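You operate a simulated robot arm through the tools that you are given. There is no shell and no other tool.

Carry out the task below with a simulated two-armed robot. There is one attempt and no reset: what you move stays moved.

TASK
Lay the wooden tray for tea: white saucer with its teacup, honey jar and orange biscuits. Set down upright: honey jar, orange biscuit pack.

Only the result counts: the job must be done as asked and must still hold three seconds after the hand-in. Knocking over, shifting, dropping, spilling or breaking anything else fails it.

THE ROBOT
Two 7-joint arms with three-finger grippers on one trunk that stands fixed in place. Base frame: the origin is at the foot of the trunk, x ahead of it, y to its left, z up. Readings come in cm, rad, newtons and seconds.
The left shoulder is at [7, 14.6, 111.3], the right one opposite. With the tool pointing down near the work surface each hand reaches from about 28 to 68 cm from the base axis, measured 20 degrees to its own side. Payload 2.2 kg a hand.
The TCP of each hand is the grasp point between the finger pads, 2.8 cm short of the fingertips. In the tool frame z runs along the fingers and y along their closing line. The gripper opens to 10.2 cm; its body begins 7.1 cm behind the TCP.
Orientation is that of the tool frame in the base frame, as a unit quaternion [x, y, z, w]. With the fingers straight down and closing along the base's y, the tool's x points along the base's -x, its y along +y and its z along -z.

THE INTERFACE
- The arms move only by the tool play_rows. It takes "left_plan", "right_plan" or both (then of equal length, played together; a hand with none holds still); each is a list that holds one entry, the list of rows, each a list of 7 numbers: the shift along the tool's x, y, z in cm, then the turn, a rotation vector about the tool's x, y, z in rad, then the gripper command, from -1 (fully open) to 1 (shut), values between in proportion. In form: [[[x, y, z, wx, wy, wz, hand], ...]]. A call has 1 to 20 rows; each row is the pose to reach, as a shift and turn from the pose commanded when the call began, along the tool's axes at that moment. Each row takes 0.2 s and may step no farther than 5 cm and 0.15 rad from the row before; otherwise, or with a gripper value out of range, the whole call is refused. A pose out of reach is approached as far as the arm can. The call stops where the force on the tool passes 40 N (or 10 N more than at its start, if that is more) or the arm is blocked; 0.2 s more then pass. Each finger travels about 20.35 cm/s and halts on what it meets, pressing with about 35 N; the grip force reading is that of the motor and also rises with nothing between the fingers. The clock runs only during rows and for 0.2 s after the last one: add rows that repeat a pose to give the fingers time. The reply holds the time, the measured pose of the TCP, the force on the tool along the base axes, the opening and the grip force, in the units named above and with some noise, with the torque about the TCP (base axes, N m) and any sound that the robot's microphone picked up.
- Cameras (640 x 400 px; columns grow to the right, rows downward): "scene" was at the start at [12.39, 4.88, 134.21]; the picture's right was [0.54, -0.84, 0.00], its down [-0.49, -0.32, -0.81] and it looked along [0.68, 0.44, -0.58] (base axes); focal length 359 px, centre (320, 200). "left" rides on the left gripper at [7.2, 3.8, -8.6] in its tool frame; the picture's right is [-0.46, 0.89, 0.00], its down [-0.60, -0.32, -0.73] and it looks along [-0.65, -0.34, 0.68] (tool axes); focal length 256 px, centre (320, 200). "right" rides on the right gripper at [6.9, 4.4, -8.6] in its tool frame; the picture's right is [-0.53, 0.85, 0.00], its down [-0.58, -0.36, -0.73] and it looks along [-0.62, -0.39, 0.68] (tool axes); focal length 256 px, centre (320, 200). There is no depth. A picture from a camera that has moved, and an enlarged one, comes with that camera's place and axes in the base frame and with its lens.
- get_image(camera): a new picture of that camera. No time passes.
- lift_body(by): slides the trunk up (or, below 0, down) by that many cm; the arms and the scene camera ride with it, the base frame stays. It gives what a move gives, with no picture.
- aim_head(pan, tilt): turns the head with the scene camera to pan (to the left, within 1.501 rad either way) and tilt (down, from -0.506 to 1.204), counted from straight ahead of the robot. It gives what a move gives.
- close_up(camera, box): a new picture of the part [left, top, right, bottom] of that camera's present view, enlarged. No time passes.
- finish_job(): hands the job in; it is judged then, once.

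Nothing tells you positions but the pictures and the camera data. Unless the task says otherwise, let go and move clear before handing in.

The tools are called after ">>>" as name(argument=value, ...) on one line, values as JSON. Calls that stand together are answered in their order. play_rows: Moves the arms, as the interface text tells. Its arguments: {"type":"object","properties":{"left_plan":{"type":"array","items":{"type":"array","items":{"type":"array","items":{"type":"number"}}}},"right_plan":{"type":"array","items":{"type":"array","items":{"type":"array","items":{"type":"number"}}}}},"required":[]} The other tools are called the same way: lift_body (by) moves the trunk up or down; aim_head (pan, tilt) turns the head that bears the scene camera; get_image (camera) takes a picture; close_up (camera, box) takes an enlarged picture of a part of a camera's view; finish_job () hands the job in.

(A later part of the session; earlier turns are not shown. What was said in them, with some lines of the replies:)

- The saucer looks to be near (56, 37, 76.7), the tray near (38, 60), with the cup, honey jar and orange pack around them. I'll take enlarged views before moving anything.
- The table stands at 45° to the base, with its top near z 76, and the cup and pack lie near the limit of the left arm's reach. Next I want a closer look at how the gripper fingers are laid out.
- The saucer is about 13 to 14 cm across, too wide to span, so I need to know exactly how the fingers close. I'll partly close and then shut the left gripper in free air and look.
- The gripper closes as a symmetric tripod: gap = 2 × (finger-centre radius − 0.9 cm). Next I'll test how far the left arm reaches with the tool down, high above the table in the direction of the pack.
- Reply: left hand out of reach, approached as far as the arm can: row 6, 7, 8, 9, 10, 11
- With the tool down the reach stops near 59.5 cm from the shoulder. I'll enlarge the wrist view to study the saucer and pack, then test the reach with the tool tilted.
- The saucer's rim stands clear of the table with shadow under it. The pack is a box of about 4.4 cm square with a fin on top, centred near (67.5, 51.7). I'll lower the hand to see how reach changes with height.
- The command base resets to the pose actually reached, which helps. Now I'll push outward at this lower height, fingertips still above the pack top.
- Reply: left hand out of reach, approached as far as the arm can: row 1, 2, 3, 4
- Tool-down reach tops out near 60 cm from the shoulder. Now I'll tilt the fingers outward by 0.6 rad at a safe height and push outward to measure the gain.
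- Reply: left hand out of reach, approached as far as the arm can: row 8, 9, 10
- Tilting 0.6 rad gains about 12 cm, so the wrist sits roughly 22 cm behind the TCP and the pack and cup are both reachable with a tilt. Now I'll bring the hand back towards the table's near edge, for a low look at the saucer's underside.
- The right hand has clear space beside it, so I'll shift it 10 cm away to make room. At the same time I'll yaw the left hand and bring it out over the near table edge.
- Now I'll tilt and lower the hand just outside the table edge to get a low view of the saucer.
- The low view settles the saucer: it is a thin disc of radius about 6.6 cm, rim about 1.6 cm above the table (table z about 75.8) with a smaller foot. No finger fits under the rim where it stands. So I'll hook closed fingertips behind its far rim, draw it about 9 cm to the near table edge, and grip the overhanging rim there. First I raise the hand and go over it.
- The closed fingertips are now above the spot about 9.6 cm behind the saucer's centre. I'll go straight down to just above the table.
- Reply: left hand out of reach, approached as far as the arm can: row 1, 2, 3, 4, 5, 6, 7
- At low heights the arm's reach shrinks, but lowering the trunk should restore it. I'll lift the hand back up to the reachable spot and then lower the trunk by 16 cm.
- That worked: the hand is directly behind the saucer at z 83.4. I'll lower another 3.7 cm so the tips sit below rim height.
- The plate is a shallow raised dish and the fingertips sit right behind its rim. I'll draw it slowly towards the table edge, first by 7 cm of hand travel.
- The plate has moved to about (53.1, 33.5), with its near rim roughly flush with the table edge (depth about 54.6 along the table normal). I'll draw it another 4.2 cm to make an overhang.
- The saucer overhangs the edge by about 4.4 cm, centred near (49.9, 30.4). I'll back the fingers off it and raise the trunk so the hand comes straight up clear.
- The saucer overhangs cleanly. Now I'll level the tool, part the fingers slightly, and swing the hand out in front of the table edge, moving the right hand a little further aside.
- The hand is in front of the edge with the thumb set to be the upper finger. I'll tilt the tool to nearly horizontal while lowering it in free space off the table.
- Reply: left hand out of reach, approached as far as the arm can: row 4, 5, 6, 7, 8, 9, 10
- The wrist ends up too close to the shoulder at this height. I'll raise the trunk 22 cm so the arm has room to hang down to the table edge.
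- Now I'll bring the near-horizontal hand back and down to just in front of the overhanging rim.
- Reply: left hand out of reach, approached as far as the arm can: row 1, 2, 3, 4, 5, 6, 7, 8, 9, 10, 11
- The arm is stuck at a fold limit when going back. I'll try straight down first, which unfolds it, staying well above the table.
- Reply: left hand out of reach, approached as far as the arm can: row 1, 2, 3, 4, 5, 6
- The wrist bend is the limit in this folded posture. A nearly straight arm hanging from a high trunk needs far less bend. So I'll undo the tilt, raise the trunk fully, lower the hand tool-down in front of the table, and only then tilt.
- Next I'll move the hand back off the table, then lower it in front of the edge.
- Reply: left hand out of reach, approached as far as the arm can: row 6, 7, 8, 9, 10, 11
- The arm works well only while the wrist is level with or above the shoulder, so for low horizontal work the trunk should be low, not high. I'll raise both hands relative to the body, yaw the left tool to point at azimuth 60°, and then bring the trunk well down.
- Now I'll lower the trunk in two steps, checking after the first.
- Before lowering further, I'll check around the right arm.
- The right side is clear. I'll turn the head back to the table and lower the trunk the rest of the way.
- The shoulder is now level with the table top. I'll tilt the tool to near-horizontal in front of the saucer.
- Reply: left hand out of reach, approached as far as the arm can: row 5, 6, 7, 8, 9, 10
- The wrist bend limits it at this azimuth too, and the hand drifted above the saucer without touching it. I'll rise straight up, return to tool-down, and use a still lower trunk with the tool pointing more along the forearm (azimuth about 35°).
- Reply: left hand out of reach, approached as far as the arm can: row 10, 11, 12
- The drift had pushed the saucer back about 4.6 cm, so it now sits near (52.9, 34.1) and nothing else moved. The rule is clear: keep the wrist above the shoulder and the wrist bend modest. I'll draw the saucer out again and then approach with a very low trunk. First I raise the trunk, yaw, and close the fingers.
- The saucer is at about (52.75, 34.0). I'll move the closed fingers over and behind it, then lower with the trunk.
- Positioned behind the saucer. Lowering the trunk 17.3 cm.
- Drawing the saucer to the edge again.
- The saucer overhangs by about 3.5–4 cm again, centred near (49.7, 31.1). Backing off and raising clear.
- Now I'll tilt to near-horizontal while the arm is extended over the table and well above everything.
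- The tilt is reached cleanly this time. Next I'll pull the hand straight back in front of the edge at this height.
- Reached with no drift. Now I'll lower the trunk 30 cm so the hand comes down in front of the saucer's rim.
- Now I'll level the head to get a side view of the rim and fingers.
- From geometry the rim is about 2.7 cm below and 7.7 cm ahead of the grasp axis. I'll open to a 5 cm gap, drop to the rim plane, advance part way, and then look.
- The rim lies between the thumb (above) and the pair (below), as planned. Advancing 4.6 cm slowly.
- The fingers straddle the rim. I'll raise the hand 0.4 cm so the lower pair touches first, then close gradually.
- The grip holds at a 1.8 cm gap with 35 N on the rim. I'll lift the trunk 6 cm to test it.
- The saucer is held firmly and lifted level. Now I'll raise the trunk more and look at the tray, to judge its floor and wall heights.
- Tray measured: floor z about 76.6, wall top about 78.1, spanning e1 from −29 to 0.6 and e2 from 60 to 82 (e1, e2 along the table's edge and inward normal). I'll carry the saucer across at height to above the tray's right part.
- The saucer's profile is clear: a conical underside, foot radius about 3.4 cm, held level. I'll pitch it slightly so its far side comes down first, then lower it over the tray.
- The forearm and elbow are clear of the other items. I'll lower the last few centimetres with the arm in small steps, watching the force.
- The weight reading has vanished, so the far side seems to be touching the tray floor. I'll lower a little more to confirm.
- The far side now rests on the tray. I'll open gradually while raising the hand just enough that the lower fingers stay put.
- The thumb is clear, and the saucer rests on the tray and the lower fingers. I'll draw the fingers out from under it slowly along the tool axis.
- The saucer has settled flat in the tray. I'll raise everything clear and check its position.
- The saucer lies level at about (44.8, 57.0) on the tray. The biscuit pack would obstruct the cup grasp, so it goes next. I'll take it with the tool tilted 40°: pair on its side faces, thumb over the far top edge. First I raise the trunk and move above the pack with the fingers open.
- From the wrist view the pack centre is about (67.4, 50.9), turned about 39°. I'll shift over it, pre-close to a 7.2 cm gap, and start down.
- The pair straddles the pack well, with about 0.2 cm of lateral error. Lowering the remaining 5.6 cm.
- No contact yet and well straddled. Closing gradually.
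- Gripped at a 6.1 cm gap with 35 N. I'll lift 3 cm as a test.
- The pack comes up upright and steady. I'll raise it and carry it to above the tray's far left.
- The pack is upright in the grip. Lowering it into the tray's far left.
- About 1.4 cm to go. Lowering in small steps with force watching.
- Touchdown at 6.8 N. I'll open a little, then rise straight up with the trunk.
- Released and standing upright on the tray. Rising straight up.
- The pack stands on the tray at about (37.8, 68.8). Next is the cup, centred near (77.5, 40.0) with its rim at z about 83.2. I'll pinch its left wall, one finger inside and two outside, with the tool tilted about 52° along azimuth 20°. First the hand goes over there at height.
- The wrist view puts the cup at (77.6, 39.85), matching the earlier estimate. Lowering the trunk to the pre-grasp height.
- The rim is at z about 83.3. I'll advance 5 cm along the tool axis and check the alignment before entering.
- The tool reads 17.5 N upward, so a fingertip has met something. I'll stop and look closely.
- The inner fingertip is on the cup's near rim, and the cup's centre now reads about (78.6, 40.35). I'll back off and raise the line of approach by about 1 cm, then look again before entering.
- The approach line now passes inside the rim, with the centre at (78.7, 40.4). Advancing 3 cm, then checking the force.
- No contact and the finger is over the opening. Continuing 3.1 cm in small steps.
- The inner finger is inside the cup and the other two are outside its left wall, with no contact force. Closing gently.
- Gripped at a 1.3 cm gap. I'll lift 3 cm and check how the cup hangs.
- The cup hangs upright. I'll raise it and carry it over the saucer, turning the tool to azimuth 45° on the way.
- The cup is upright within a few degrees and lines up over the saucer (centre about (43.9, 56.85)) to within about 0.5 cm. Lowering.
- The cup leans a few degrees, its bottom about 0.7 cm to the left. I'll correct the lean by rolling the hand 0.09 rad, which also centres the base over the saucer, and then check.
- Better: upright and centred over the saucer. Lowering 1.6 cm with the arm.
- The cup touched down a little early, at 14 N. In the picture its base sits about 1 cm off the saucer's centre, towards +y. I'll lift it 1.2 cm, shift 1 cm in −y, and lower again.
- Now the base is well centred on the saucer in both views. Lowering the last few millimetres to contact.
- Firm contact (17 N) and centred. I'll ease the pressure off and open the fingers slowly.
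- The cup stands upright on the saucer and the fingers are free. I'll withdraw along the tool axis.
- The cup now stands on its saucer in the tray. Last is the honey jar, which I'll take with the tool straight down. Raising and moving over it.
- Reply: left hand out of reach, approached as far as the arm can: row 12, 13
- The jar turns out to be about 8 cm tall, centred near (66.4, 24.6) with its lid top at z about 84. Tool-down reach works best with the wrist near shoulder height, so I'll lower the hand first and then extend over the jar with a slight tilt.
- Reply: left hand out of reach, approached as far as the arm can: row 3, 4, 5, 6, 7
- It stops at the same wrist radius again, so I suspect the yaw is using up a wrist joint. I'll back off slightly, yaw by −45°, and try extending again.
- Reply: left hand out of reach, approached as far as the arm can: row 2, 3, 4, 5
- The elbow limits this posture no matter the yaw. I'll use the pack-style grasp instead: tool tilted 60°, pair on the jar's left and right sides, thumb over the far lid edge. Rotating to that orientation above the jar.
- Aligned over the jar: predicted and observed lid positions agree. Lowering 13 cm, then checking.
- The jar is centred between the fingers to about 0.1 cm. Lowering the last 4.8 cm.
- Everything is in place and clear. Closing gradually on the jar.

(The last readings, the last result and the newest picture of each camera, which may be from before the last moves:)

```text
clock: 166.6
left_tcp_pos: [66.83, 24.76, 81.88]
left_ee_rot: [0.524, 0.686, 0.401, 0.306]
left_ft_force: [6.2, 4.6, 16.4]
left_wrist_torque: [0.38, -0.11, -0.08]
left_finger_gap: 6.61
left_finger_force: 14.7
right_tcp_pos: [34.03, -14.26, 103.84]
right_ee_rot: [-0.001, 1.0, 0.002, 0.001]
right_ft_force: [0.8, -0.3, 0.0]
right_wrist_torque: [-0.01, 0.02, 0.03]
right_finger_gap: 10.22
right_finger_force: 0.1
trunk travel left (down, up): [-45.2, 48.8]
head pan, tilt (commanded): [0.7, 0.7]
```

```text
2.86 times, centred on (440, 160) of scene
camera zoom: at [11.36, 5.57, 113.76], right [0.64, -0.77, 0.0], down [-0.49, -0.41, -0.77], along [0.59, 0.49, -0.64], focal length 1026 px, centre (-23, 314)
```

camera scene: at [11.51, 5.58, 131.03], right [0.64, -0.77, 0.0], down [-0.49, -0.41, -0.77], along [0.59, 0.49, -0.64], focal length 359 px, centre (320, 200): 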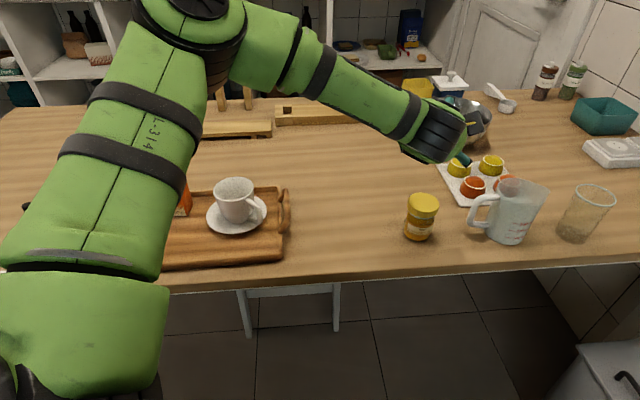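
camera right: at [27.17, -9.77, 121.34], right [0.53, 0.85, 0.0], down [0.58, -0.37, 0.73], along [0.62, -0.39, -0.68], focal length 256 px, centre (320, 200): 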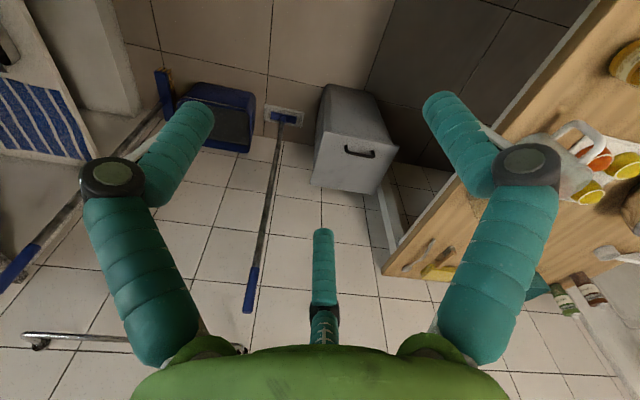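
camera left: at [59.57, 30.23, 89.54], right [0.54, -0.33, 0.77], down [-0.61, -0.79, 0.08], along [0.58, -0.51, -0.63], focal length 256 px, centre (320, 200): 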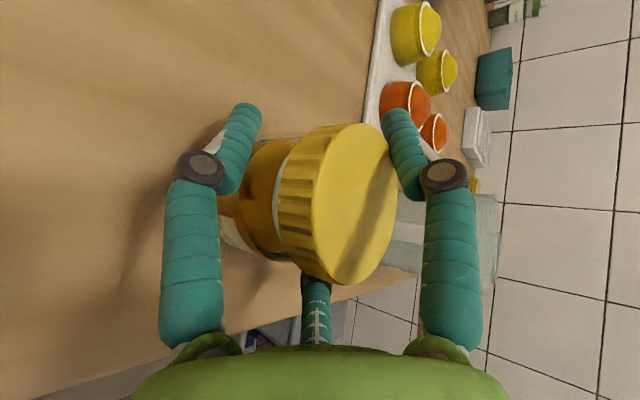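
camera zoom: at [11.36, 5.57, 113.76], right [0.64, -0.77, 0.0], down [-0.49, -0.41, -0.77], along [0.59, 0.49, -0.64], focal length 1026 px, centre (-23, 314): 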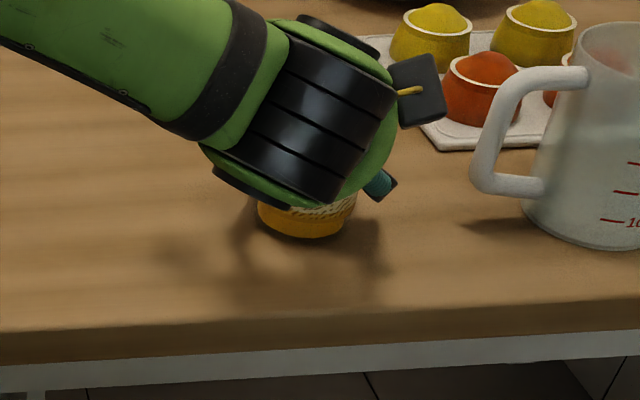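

>>> play_rows(left_plan=[[[0, 0, 0, 0, 0, 0, 0.3], [0, 0, 0, 0, 0, 0, 0.6], [0, 0, 0, 0, 0, 0, 1], [0, 0, 0, 0, 0, 0, 1]]])

>>> get_image(camera="left")

```text
clock: 167.6
left_tcp_pos: [66.97, 24.7, 81.93]
left_ee_rot: [0.525, 0.686, 0.4, 0.307]
left_ft_force: [3.2, 5.0, 19.0]
left_wrist_torque: [0.36, -0.17, 0.05]
left_finger_gap: 6.38
left_finger_force: 34.7
right_tcp_pos: [33.91, -14.18, 103.88]
right_ee_rot: [0.001, 1.0, 0.001, 0.002]
right_ft_force: [0.1, -0.3, 0.6]
right_wrist_torque: [-0.03, -0.01, -0.02]
right_finger_gap: 10.21
right_finger_force: 0.2
trunk travel left (down, up): [-45.2, 48.8]
head pan, tilt (commanded): [0.7, 0.7]
```

```text
taken
camera left: at [59.5, 30.22, 89.57], right [0.54, -0.33, 0.77], down [-0.61, -0.79, 0.08], along [0.58, -0.51, -0.63], focal length 256 px, centre (320, 200)
```

left: 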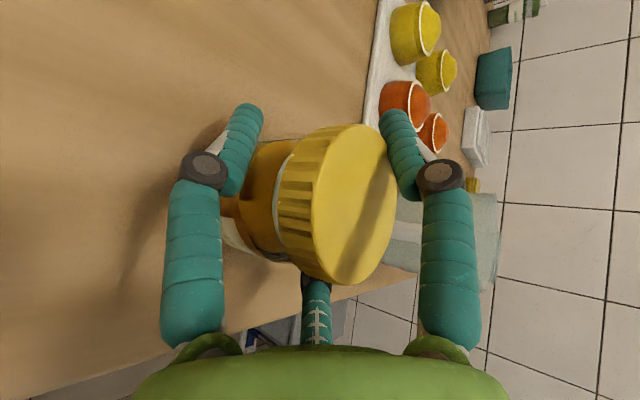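

Gripped at 6.4 cm with 35 N. Lifting 2.5 cm as a test.

>>> lift_body(by=2.5)

>>> get_image(camera="left")

>>> close_up(camera="scene", box=[370, 90, 510, 230])

```text
clock: 168.3
left_tcp_pos: [66.85, 24.66, 83.93]
left_ee_rot: [0.528, 0.687, 0.397, 0.303]
left_ft_force: [-0.8, -0.8, -2.9]
left_wrist_torque: [0.05, -0.02, -0.01]
left_finger_gap: 6.36
left_finger_force: 35.2
right_tcp_pos: [34.25, -14.32, 106.34]
right_ee_rot: [0.0, 1.0, 0.001, 0.0]
right_ft_force: [-0.1, 0.0, -0.5]
right_wrist_torque: [0.01, 0.0, 0.0]
right_finger_gap: 10.19
right_finger_force: 0.0
trunk travel left (down, up): [-47.7, 46.3]
head pan, tilt (commanded): [0.7, 0.7]
```

```text
taken
camera left: at [59.68, 30.19, 91.52], right [0.55, -0.33, 0.77], down [-0.61, -0.79, 0.09], along [0.57, -0.52, -0.64], focal length 256 px, centre (320, 200)
```

left: 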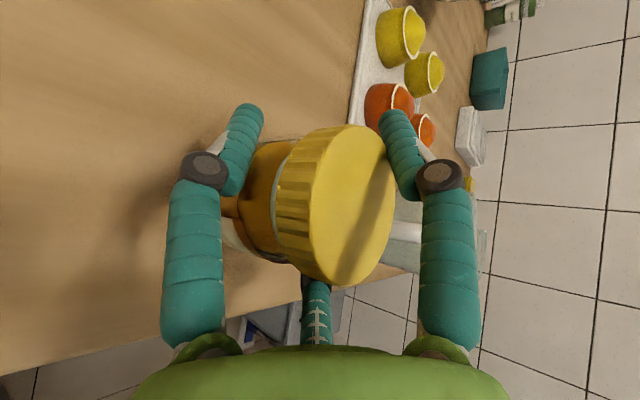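

```text
2.86 times, centred on (440, 160) of scene
camera zoom: at [11.59, 5.6, 116.21], right [0.64, -0.77, 0.0], down [-0.49, -0.41, -0.76], along [0.58, 0.49, -0.64], focal length 1026 px, centre (-23, 314)
```

zoom: 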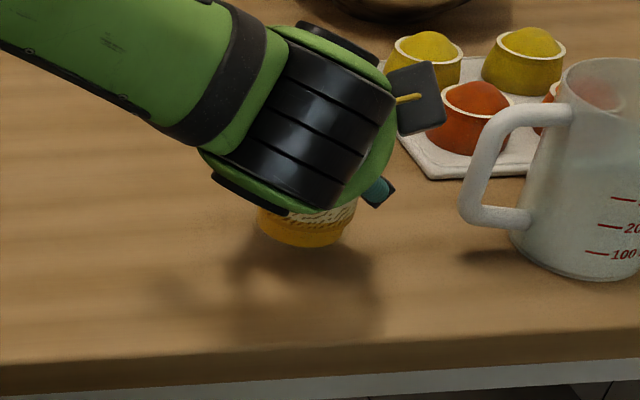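

The jar is lifted securely. I'll raise it and carry it to the tray's near left, turning the tool to azimuth 70° on the way.

>>> lift_body(by=10)

>>> play_rows(left_plan=[[[2.87, -0.49, -1.49, 0, 0.052, -0.0298, 1], [5.75, -0.99, -2.99, 0, 0.104, -0.0596, 1], [8.62, -1.48, -4.48, 0, 0.1561, -0.0895, 1], [11.5, -1.98, -5.97, 0, 0.2081, -0.1193, 1], [14.37, -2.47, -7.46, 0, 0.2601, -0.1491, 1], [17.24, -2.97, -8.96, 0, 0.3121, -0.1789, 1], [20.12, -3.46, -10.45, 0, 0.3641, -0.2087, 1], [22.99, -3.96, -11.94, 0, 0.4162, -0.2386, 1], [25.86, -4.45, -13.43, 0, 0.4682, -0.2684, 1], [28.74, -4.94, -14.93, 0, 0.5202, -0.2982, 1], [31.61, -5.44, -16.42, 0, 0.5722, -0.328, 1], [34.49, -5.93, -17.91, 0, 0.6242, -0.3578, 1], [37.36, -6.43, -19.4, 0, 0.6762, -0.3876, 1], [40.23, -6.92, -20.9, 0, 0.7283, -0.4175, 1], [43.1, -7.42, -22.39, 0, 0.7803, -0.4473, 1], [45.98, -7.91, -23.88, 0, 0.8323, -0.4771, 1], [45.98, -7.91, -23.88, 0, 0.8323, -0.4771, 1]]])

>>> get_image(camera="left")

>>> get_image(camera="scene")

```text
clock: 169.7
left_tcp_pos: [66.93, 24.74, 94.16]
left_ee_rot: [0.526, 0.687, 0.398, 0.305]
left_ft_force: [-0.2, 0.4, -2.8]
left_wrist_torque: [0.03, -0.04, 0.01]
left_finger_gap: 6.35
left_finger_force: 34.5
right_tcp_pos: [34.19, -14.16, 116.14]
right_ee_rot: [0.0, 1.0, 0.001, 0.0]
right_ft_force: [1.0, 0.2, 0.4]
right_wrist_torque: [0.01, -0.02, 0.0]
right_finger_gap: 10.2
right_finger_force: 0.1
trunk travel left (down, up): [-57.7, 36.3]
head pan, tilt (commanded): [0.7, 0.7]
```

```text
clock: 173.3
left_tcp_pos: [31.18, 62.87, 99.08]
left_ee_rot: [0.15, 0.852, 0.494, 0.086]
left_ft_force: [0.2, 0.0, -3.1]
left_wrist_torque: [0.0, 0.0, 0.04]
left_finger_gap: 6.31
left_finger_force: 35.6
right_tcp_pos: [34.13, -14.12, 116.33]
right_ee_rot: [0.0, 1.0, 0.0, 0.0]
right_ft_force: [-0.1, -0.1, -0.1]
right_wrist_torque: [-0.01, 0.01, 0.01]
right_finger_gap: 10.19
right_finger_force: 0.1
trunk travel left (down, up): [-57.7, 36.3]
head pan, tilt (commanded): [0.7, 0.7]
```

```text
taken
camera left: at [22.45, 59.92, 106.75], right [0.59, 0.26, 0.77], down [0.3, -0.95, 0.09], along [0.75, 0.18, -0.63], focal length 256 px, centre (320, 200)
```

left: 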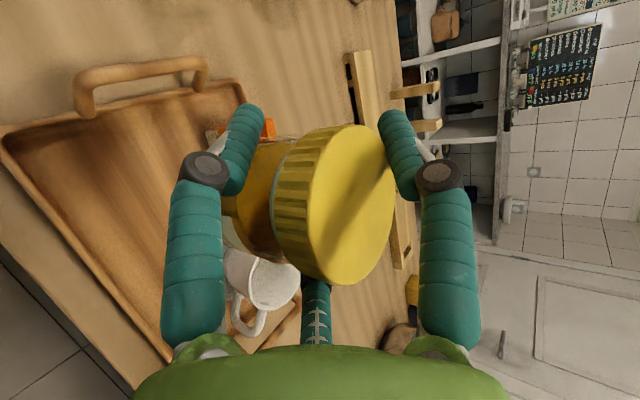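

```text
taken
camera scene: at [11.59, 5.63, 126.21], right [0.64, -0.77, 0.0], down [-0.49, -0.42, -0.76], along [0.58, 0.49, -0.64], focal length 359 px, centre (320, 200)
```

scene: 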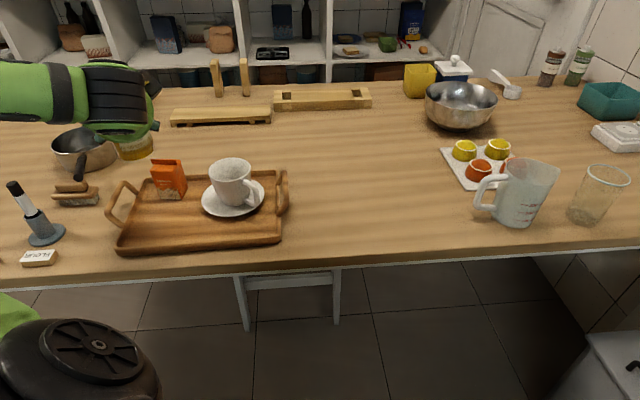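

>>> close_up(camera="scene", box=[80, 90, 260, 260])

>>> close_up(camera="left", box=[160, 60, 460, 320])

```text
2.35 times, centred on (170, 175) of scene
camera zoom: at [11.59, 5.63, 126.21], right [0.64, -0.77, 0.0], down [-0.49, -0.42, -0.76], along [0.58, 0.49, -0.64], focal length 845 px, centre (673, 259)
```

zoom: 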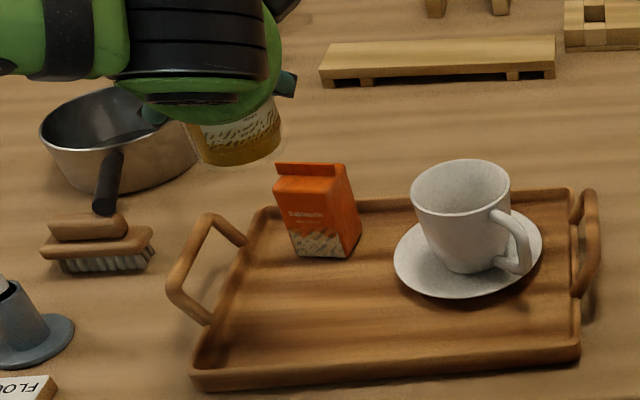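

```text
1.54 times, centred on (310, 190) of left
camera zoom: at [22.45, 59.92, 106.75], right [0.59, 0.26, 0.77], down [0.3, -0.95, 0.09], along [0.75, 0.18, -0.63], focal length 394 px, centre (335, 215)
```

zoom: 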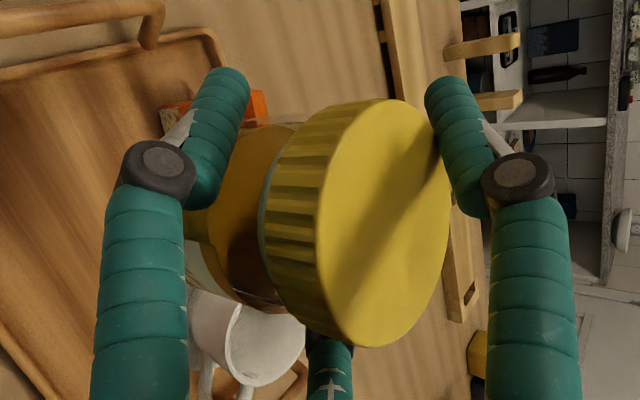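

The jar hangs upright above the near-left of the tray, clear of the pack and cup. Lowering.

>>> lift_body(by=-15)

>>> get_image(camera="left")

>>> close_up(camera="scene", box=[60, 70, 260, 230])

```text
clock: 175.0
left_tcp_pos: [31.14, 62.76, 84.22]
left_ee_rot: [0.149, 0.852, 0.494, 0.087]
left_ft_force: [-0.2, 0.5, -2.2]
left_wrist_torque: [0.03, 0.02, -0.01]
left_finger_gap: 6.29
left_finger_force: 35.5
right_tcp_pos: [34.19, -14.2, 101.27]
right_ee_rot: [0.0, 1.0, 0.0, -0.001]
right_ft_force: [-0.2, 0.3, 0.5]
right_wrist_torque: [0.03, -0.03, 0.01]
right_finger_gap: 10.2
right_finger_force: 0.1
trunk travel left (down, up): [-42.7, 51.3]
head pan, tilt (commanded): [0.7, 0.7]
```

```text
taken
camera left: at [22.42, 59.9, 91.78], right [0.59, 0.26, 0.77], down [0.3, -0.95, 0.09], along [0.75, 0.18, -0.63], focal length 256 px, centre (320, 200)
```

left: 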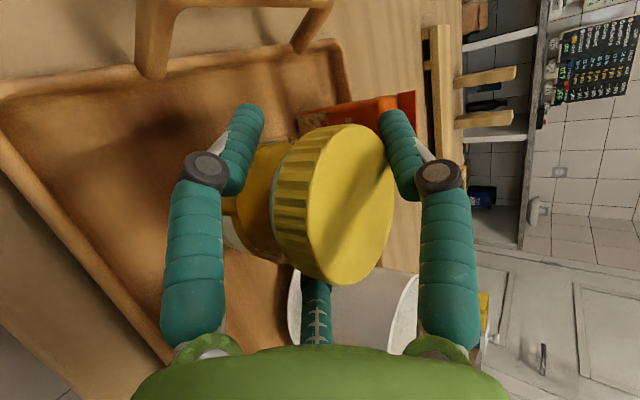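

```text
2.50 times, centred on (160, 150) of scene
camera zoom: at [11.53, 5.63, 111.23], right [0.64, -0.77, 0.0], down [-0.49, -0.42, -0.76], along [0.59, 0.49, -0.64], focal length 897 px, centre (720, 325)
```

zoom: 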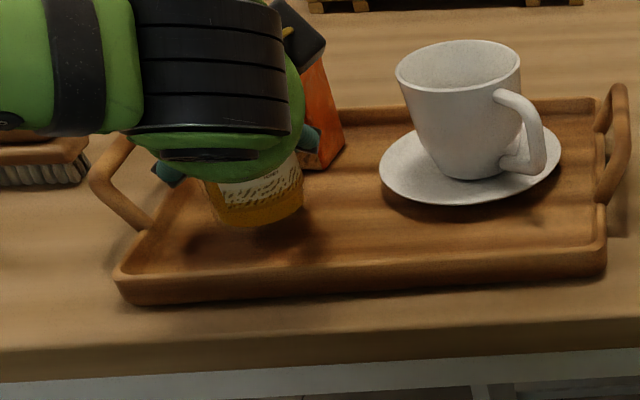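

About 1.6 cm to go. Lowering in small steps.

>>> play_rows(left_plan=[[[0, -0.35, 0.2, 0, 0, 0, 1], [0, -0.69, 0.4, 0, 0, 0, 1], [0, -1.0, 0.57, 0, 0, 0, 1], [0, -1.13, 0.645, 0, 0, 0, 1], [0, -1.13, 0.645, 0, 0, 0, 1]]])

>>> close_up(camera="scene", box=[100, 110, 190, 190])

```text
clock: 176.2
left_tcp_pos: [31.12, 62.75, 82.78]
left_ee_rot: [0.15, 0.852, 0.494, 0.087]
left_ft_force: [-0.1, -0.2, -3.4]
left_wrist_torque: [0.04, 0.0, 0.03]
left_finger_gap: 6.28
left_finger_force: 34.8
right_tcp_pos: [34.2, -14.17, 101.32]
right_ee_rot: [0.0, 1.0, 0.0, 0.0]
right_ft_force: [-0.3, 0.2, -0.8]
right_wrist_torque: [0.0, 0.0, -0.05]
right_finger_gap: 10.23
right_finger_force: 0.0
trunk travel left (down, up): [-42.7, 51.3]
head pan, tilt (commanded): [0.7, 0.7]
```

```text
5.00 times, centred on (145, 150) of scene
camera zoom: at [11.54, 5.63, 111.22], right [0.64, -0.77, 0.0], down [-0.49, -0.42, -0.76], along [0.59, 0.49, -0.64], focal length 1795 px, centre (1195, 450)
```

zoom: 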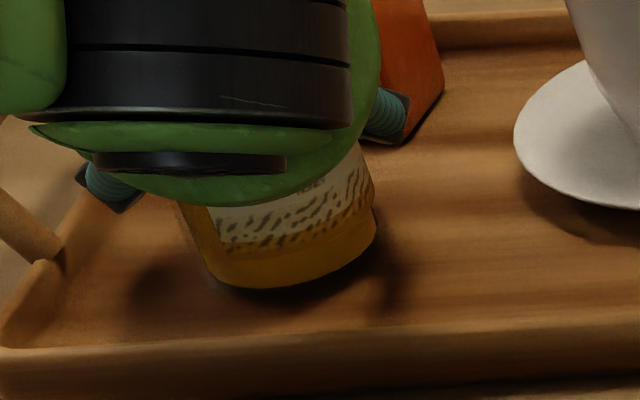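

>>> play_rows(left_plan=[[[0, -0.17, 0.1, 0, 0, 0, 1], [0, -0.35, 0.2, 0, 0, 0, 1], [0, -0.35, 0.2, 0, 0, 0, 1]]])

```text
clock: 177.0
left_tcp_pos: [31.06, 62.7, 82.81]
left_ee_rot: [0.149, 0.851, 0.497, 0.087]
left_ft_force: [2.8, 3.8, 11.0]
left_wrist_torque: [0.26, 0.21, -0.06]
left_finger_gap: 6.29
left_finger_force: 35.4
right_tcp_pos: [34.11, -14.31, 101.22]
right_ee_rot: [0.001, 1.0, 0.001, 0.0]
right_ft_force: [0.3, -0.3, -0.5]
right_wrist_torque: [-0.02, 0.0, 0.01]
right_finger_gap: 10.18
right_finger_force: 0.0
trunk travel left (down, up): [-42.7, 51.3]
head pan, tilt (commanded): [0.7, 0.7]
```

Contact made at 11 N. Easing off and opening gradually.

>>> play_rows(left_plan=[[[0, 0.1, -0.06, 0, 0, 0, 0.4], [0, 0.15, -0.085, 0, 0, 0, 0], [0, 0.15, -0.085, 0, 0, 0, -0.2], [0, 0.15, -0.085, 0, 0, 0, -0.3], [0, 0.15, -0.085, 0, 0, 0, -0.4], [0, 0.15, -0.085, 0, 0, 0, -0.5], [0, 0.15, -0.085, 0, 0, 0, -0.6], [0, 0.15, -0.085, 0, 0, 0, -0.6]]])

>>> get_image(camera="left")

>>> close_up(camera="scene", box=[100, 110, 190, 190])

```text
clock: 178.8
left_tcp_pos: [31.09, 62.64, 82.63]
left_ee_rot: [0.149, 0.852, 0.494, 0.087]
left_ft_force: [-0.3, 0.0, -0.7]
left_wrist_torque: [0.01, 0.02, -0.02]
left_finger_gap: 8.16
left_finger_force: 0.0
right_tcp_pos: [34.15, -14.19, 101.31]
right_ee_rot: [0.0, 1.0, 0.0, 0.0]
right_ft_force: [0.2, -0.3, -0.8]
right_wrist_torque: [0.0, 0.02, -0.01]
right_finger_gap: 10.2
right_finger_force: 0.0
trunk travel left (down, up): [-42.7, 51.3]
head pan, tilt (commanded): [0.7, 0.7]
```

```text
taken
camera left: at [22.39, 59.86, 90.26], right [0.59, 0.26, 0.77], down [0.3, -0.95, 0.09], along [0.75, 0.18, -0.63], focal length 256 px, centre (320, 200)
```

left: 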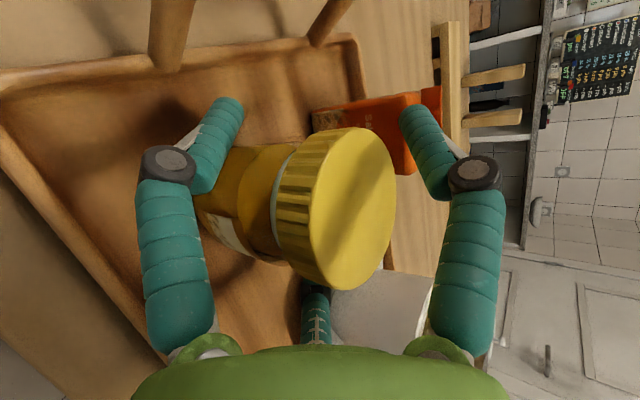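

```text
5.00 times, centred on (145, 150) of scene
camera zoom: at [11.52, 5.59, 111.23], right [0.64, -0.77, 0.0], down [-0.49, -0.41, -0.76], along [0.59, 0.49, -0.64], focal length 1795 px, centre (1195, 450)
```

zoom: 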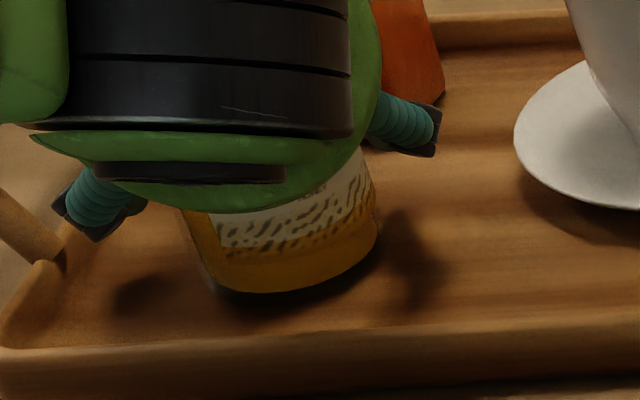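

The jar stands free on the tray. Rising straight up.

>>> lift_body(by=20)

>>> get_image(camera="scene")

>>> get_image(camera="left")

```text
clock: 181.0
left_tcp_pos: [30.98, 62.69, 102.69]
left_ee_rot: [0.149, 0.852, 0.494, 0.086]
left_ft_force: [-0.8, -0.3, -0.1]
left_wrist_torque: [0.01, -0.03, 0.02]
left_finger_gap: 8.16
left_finger_force: 0.0
right_tcp_pos: [34.09, -14.25, 121.3]
right_ee_rot: [0.0, 1.0, 0.001, 0.0]
right_ft_force: [0.5, -0.1, 0.0]
right_wrist_torque: [-0.01, 0.0, -0.02]
right_finger_gap: 10.2
right_finger_force: 0.2
trunk travel left (down, up): [-62.7, 31.3]
head pan, tilt (commanded): [0.7, 0.7]
```

```text
taken
camera scene: at [11.53, 5.59, 131.22], right [0.64, -0.77, 0.0], down [-0.49, -0.41, -0.76], along [0.59, 0.49, -0.64], focal length 359 px, centre (320, 200)
```

scene: 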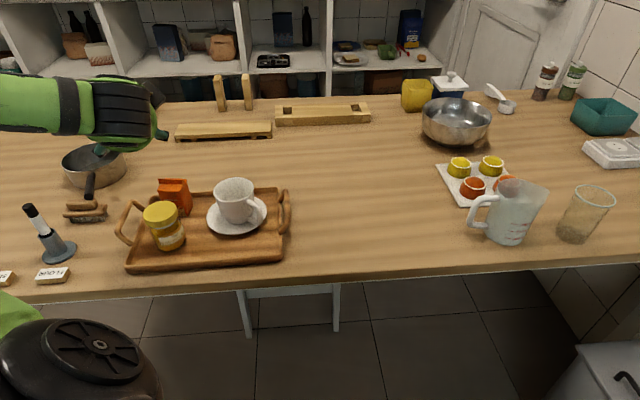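

```text
taken
camera left: at [22.4, 59.86, 110.25], right [0.59, 0.26, 0.77], down [0.3, -0.95, 0.09], along [0.75, 0.18, -0.63], focal length 256 px, centre (320, 200)
```

left: 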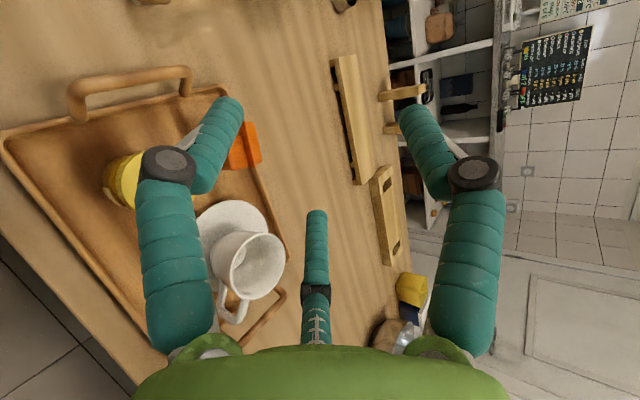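

All four items are on the tray. I'll check them up close and move the hand further clear.

>>> close_up(camera="scene", box=[100, 160, 310, 290])

>>> close_up(camera="left", box=[60, 60, 320, 340])

>>> play_rows(left_plan=[[[0, 1, -3, 0, 0, 0, -0.6], [0, 2, -6, 0, 0, 0, -0.6], [0, 3, -9, 0, 0, 0, -0.6], [0, 3, -9, 0, 0, 0, -0.6]]])

>>> get_image(camera="scene")

```text
3.05 times, centred on (205, 225) of scene
camera zoom: at [11.53, 5.59, 131.22], right [0.64, -0.77, 0.0], down [-0.49, -0.41, -0.76], along [0.59, 0.49, -0.64], focal length 1094 px, centre (670, 124)
```

zoom: 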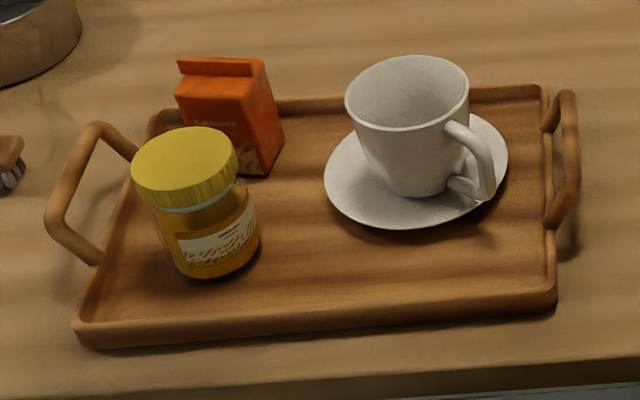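

```text
1.43 times, centred on (190, 200) of left
camera zoom: at [22.4, 59.86, 110.25], right [0.59, 0.26, 0.77], down [0.3, -0.95, 0.09], along [0.75, 0.18, -0.63], focal length 366 px, centre (506, 200)
```

zoom: 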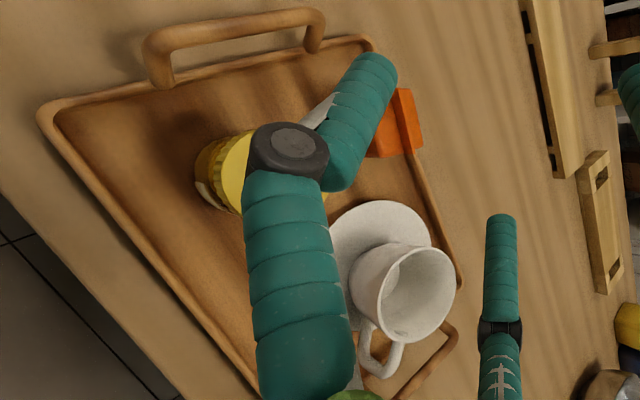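

```text
clock: 182.0
left_tcp_pos: [29.05, 56.73, 109.8]
left_ee_rot: [0.15, 0.852, 0.494, 0.087]
left_ft_force: [0.2, 0.1, -0.3]
left_wrist_torque: [0.01, -0.04, -0.02]
left_finger_gap: 8.14
left_finger_force: 0.1
right_tcp_pos: [34.17, -14.07, 121.28]
right_ee_rot: [0.0, 1.0, 0.0, 0.0]
right_ft_force: [0.0, 0.2, -0.5]
right_wrist_torque: [-0.02, 0.02, 0.02]
right_finger_gap: 10.18
right_finger_force: 0.1
trunk travel left (down, up): [-62.7, 31.3]
head pan, tilt (commanded): [0.7, 0.7]
```

```text
taken
camera scene: at [11.55, 5.63, 131.22], right [0.64, -0.77, 0.0], down [-0.49, -0.42, -0.76], along [0.59, 0.49, -0.64], focal length 359 px, centre (320, 200)
```

scene: 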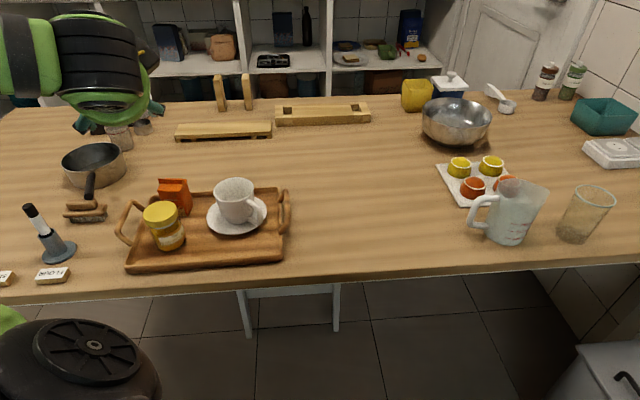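

>>> close_up(camera="scene", box=[195, 165, 295, 250])

>>> close_up(camera="scene", box=[110, 165, 210, 265])

```text
4.71 times, centred on (245, 208) of scene
camera zoom: at [11.55, 5.63, 131.22], right [0.64, -0.77, 0.0], down [-0.49, -0.42, -0.76], along [0.59, 0.49, -0.64], focal length 1689 px, centre (673, 165)
```

zoom: 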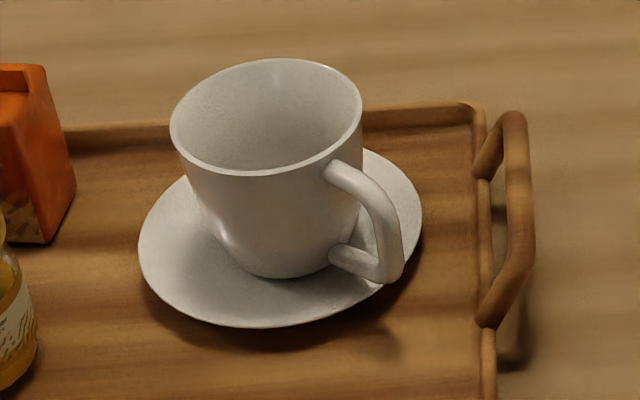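

```text
4.00 times, centred on (160, 215) of scene
camera zoom: at [11.55, 5.63, 131.22], right [0.64, -0.77, 0.0], down [-0.49, -0.42, -0.76], along [0.59, 0.49, -0.64], focal length 1436 px, centre (960, 140)
```

zoom: 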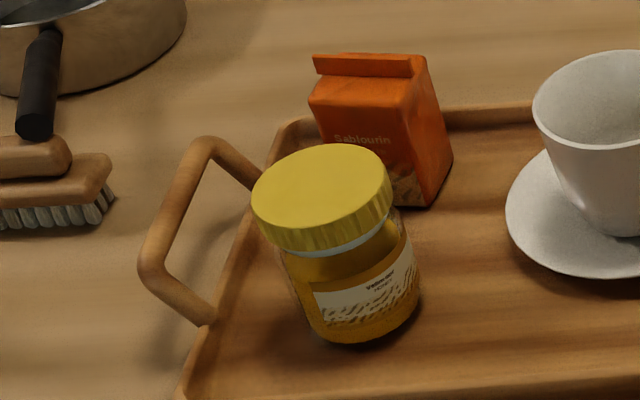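

The white saucer carries its upright teacup, and the honey jar and orange biscuit pack stand upright beside it, all inside the tray. Both hands are clear and nothing else has moved, so I'm handing in.

>>> finish_job()

```text
The job is handed in.
```

The tray is laid for tea and handed in, though I haven't had a verdict back. The white saucer holds its teacup upright, and the honey jar and orange biscuit pack stand upright next to it. All four are inside the tray's walls.

In my last pictures before handing in, everything was standing on its own. Both hands were clear, and nothing else on the table looked to have been moved or knocked over.

- **Saucer:** the fingers couldn't get under its rim where it stood. I drew it to the table edge, gripped the overhang and set it down in the tray. On one failed approach the hand pushed it back about 4.6 cm, so I drew it out a second time.
- **Teacup:** a fingertip pressed on its rim during the first approach and may have shifted it about 1 cm before I gripped it. The cup sits slightly off-centre on the saucer but flat and stable.
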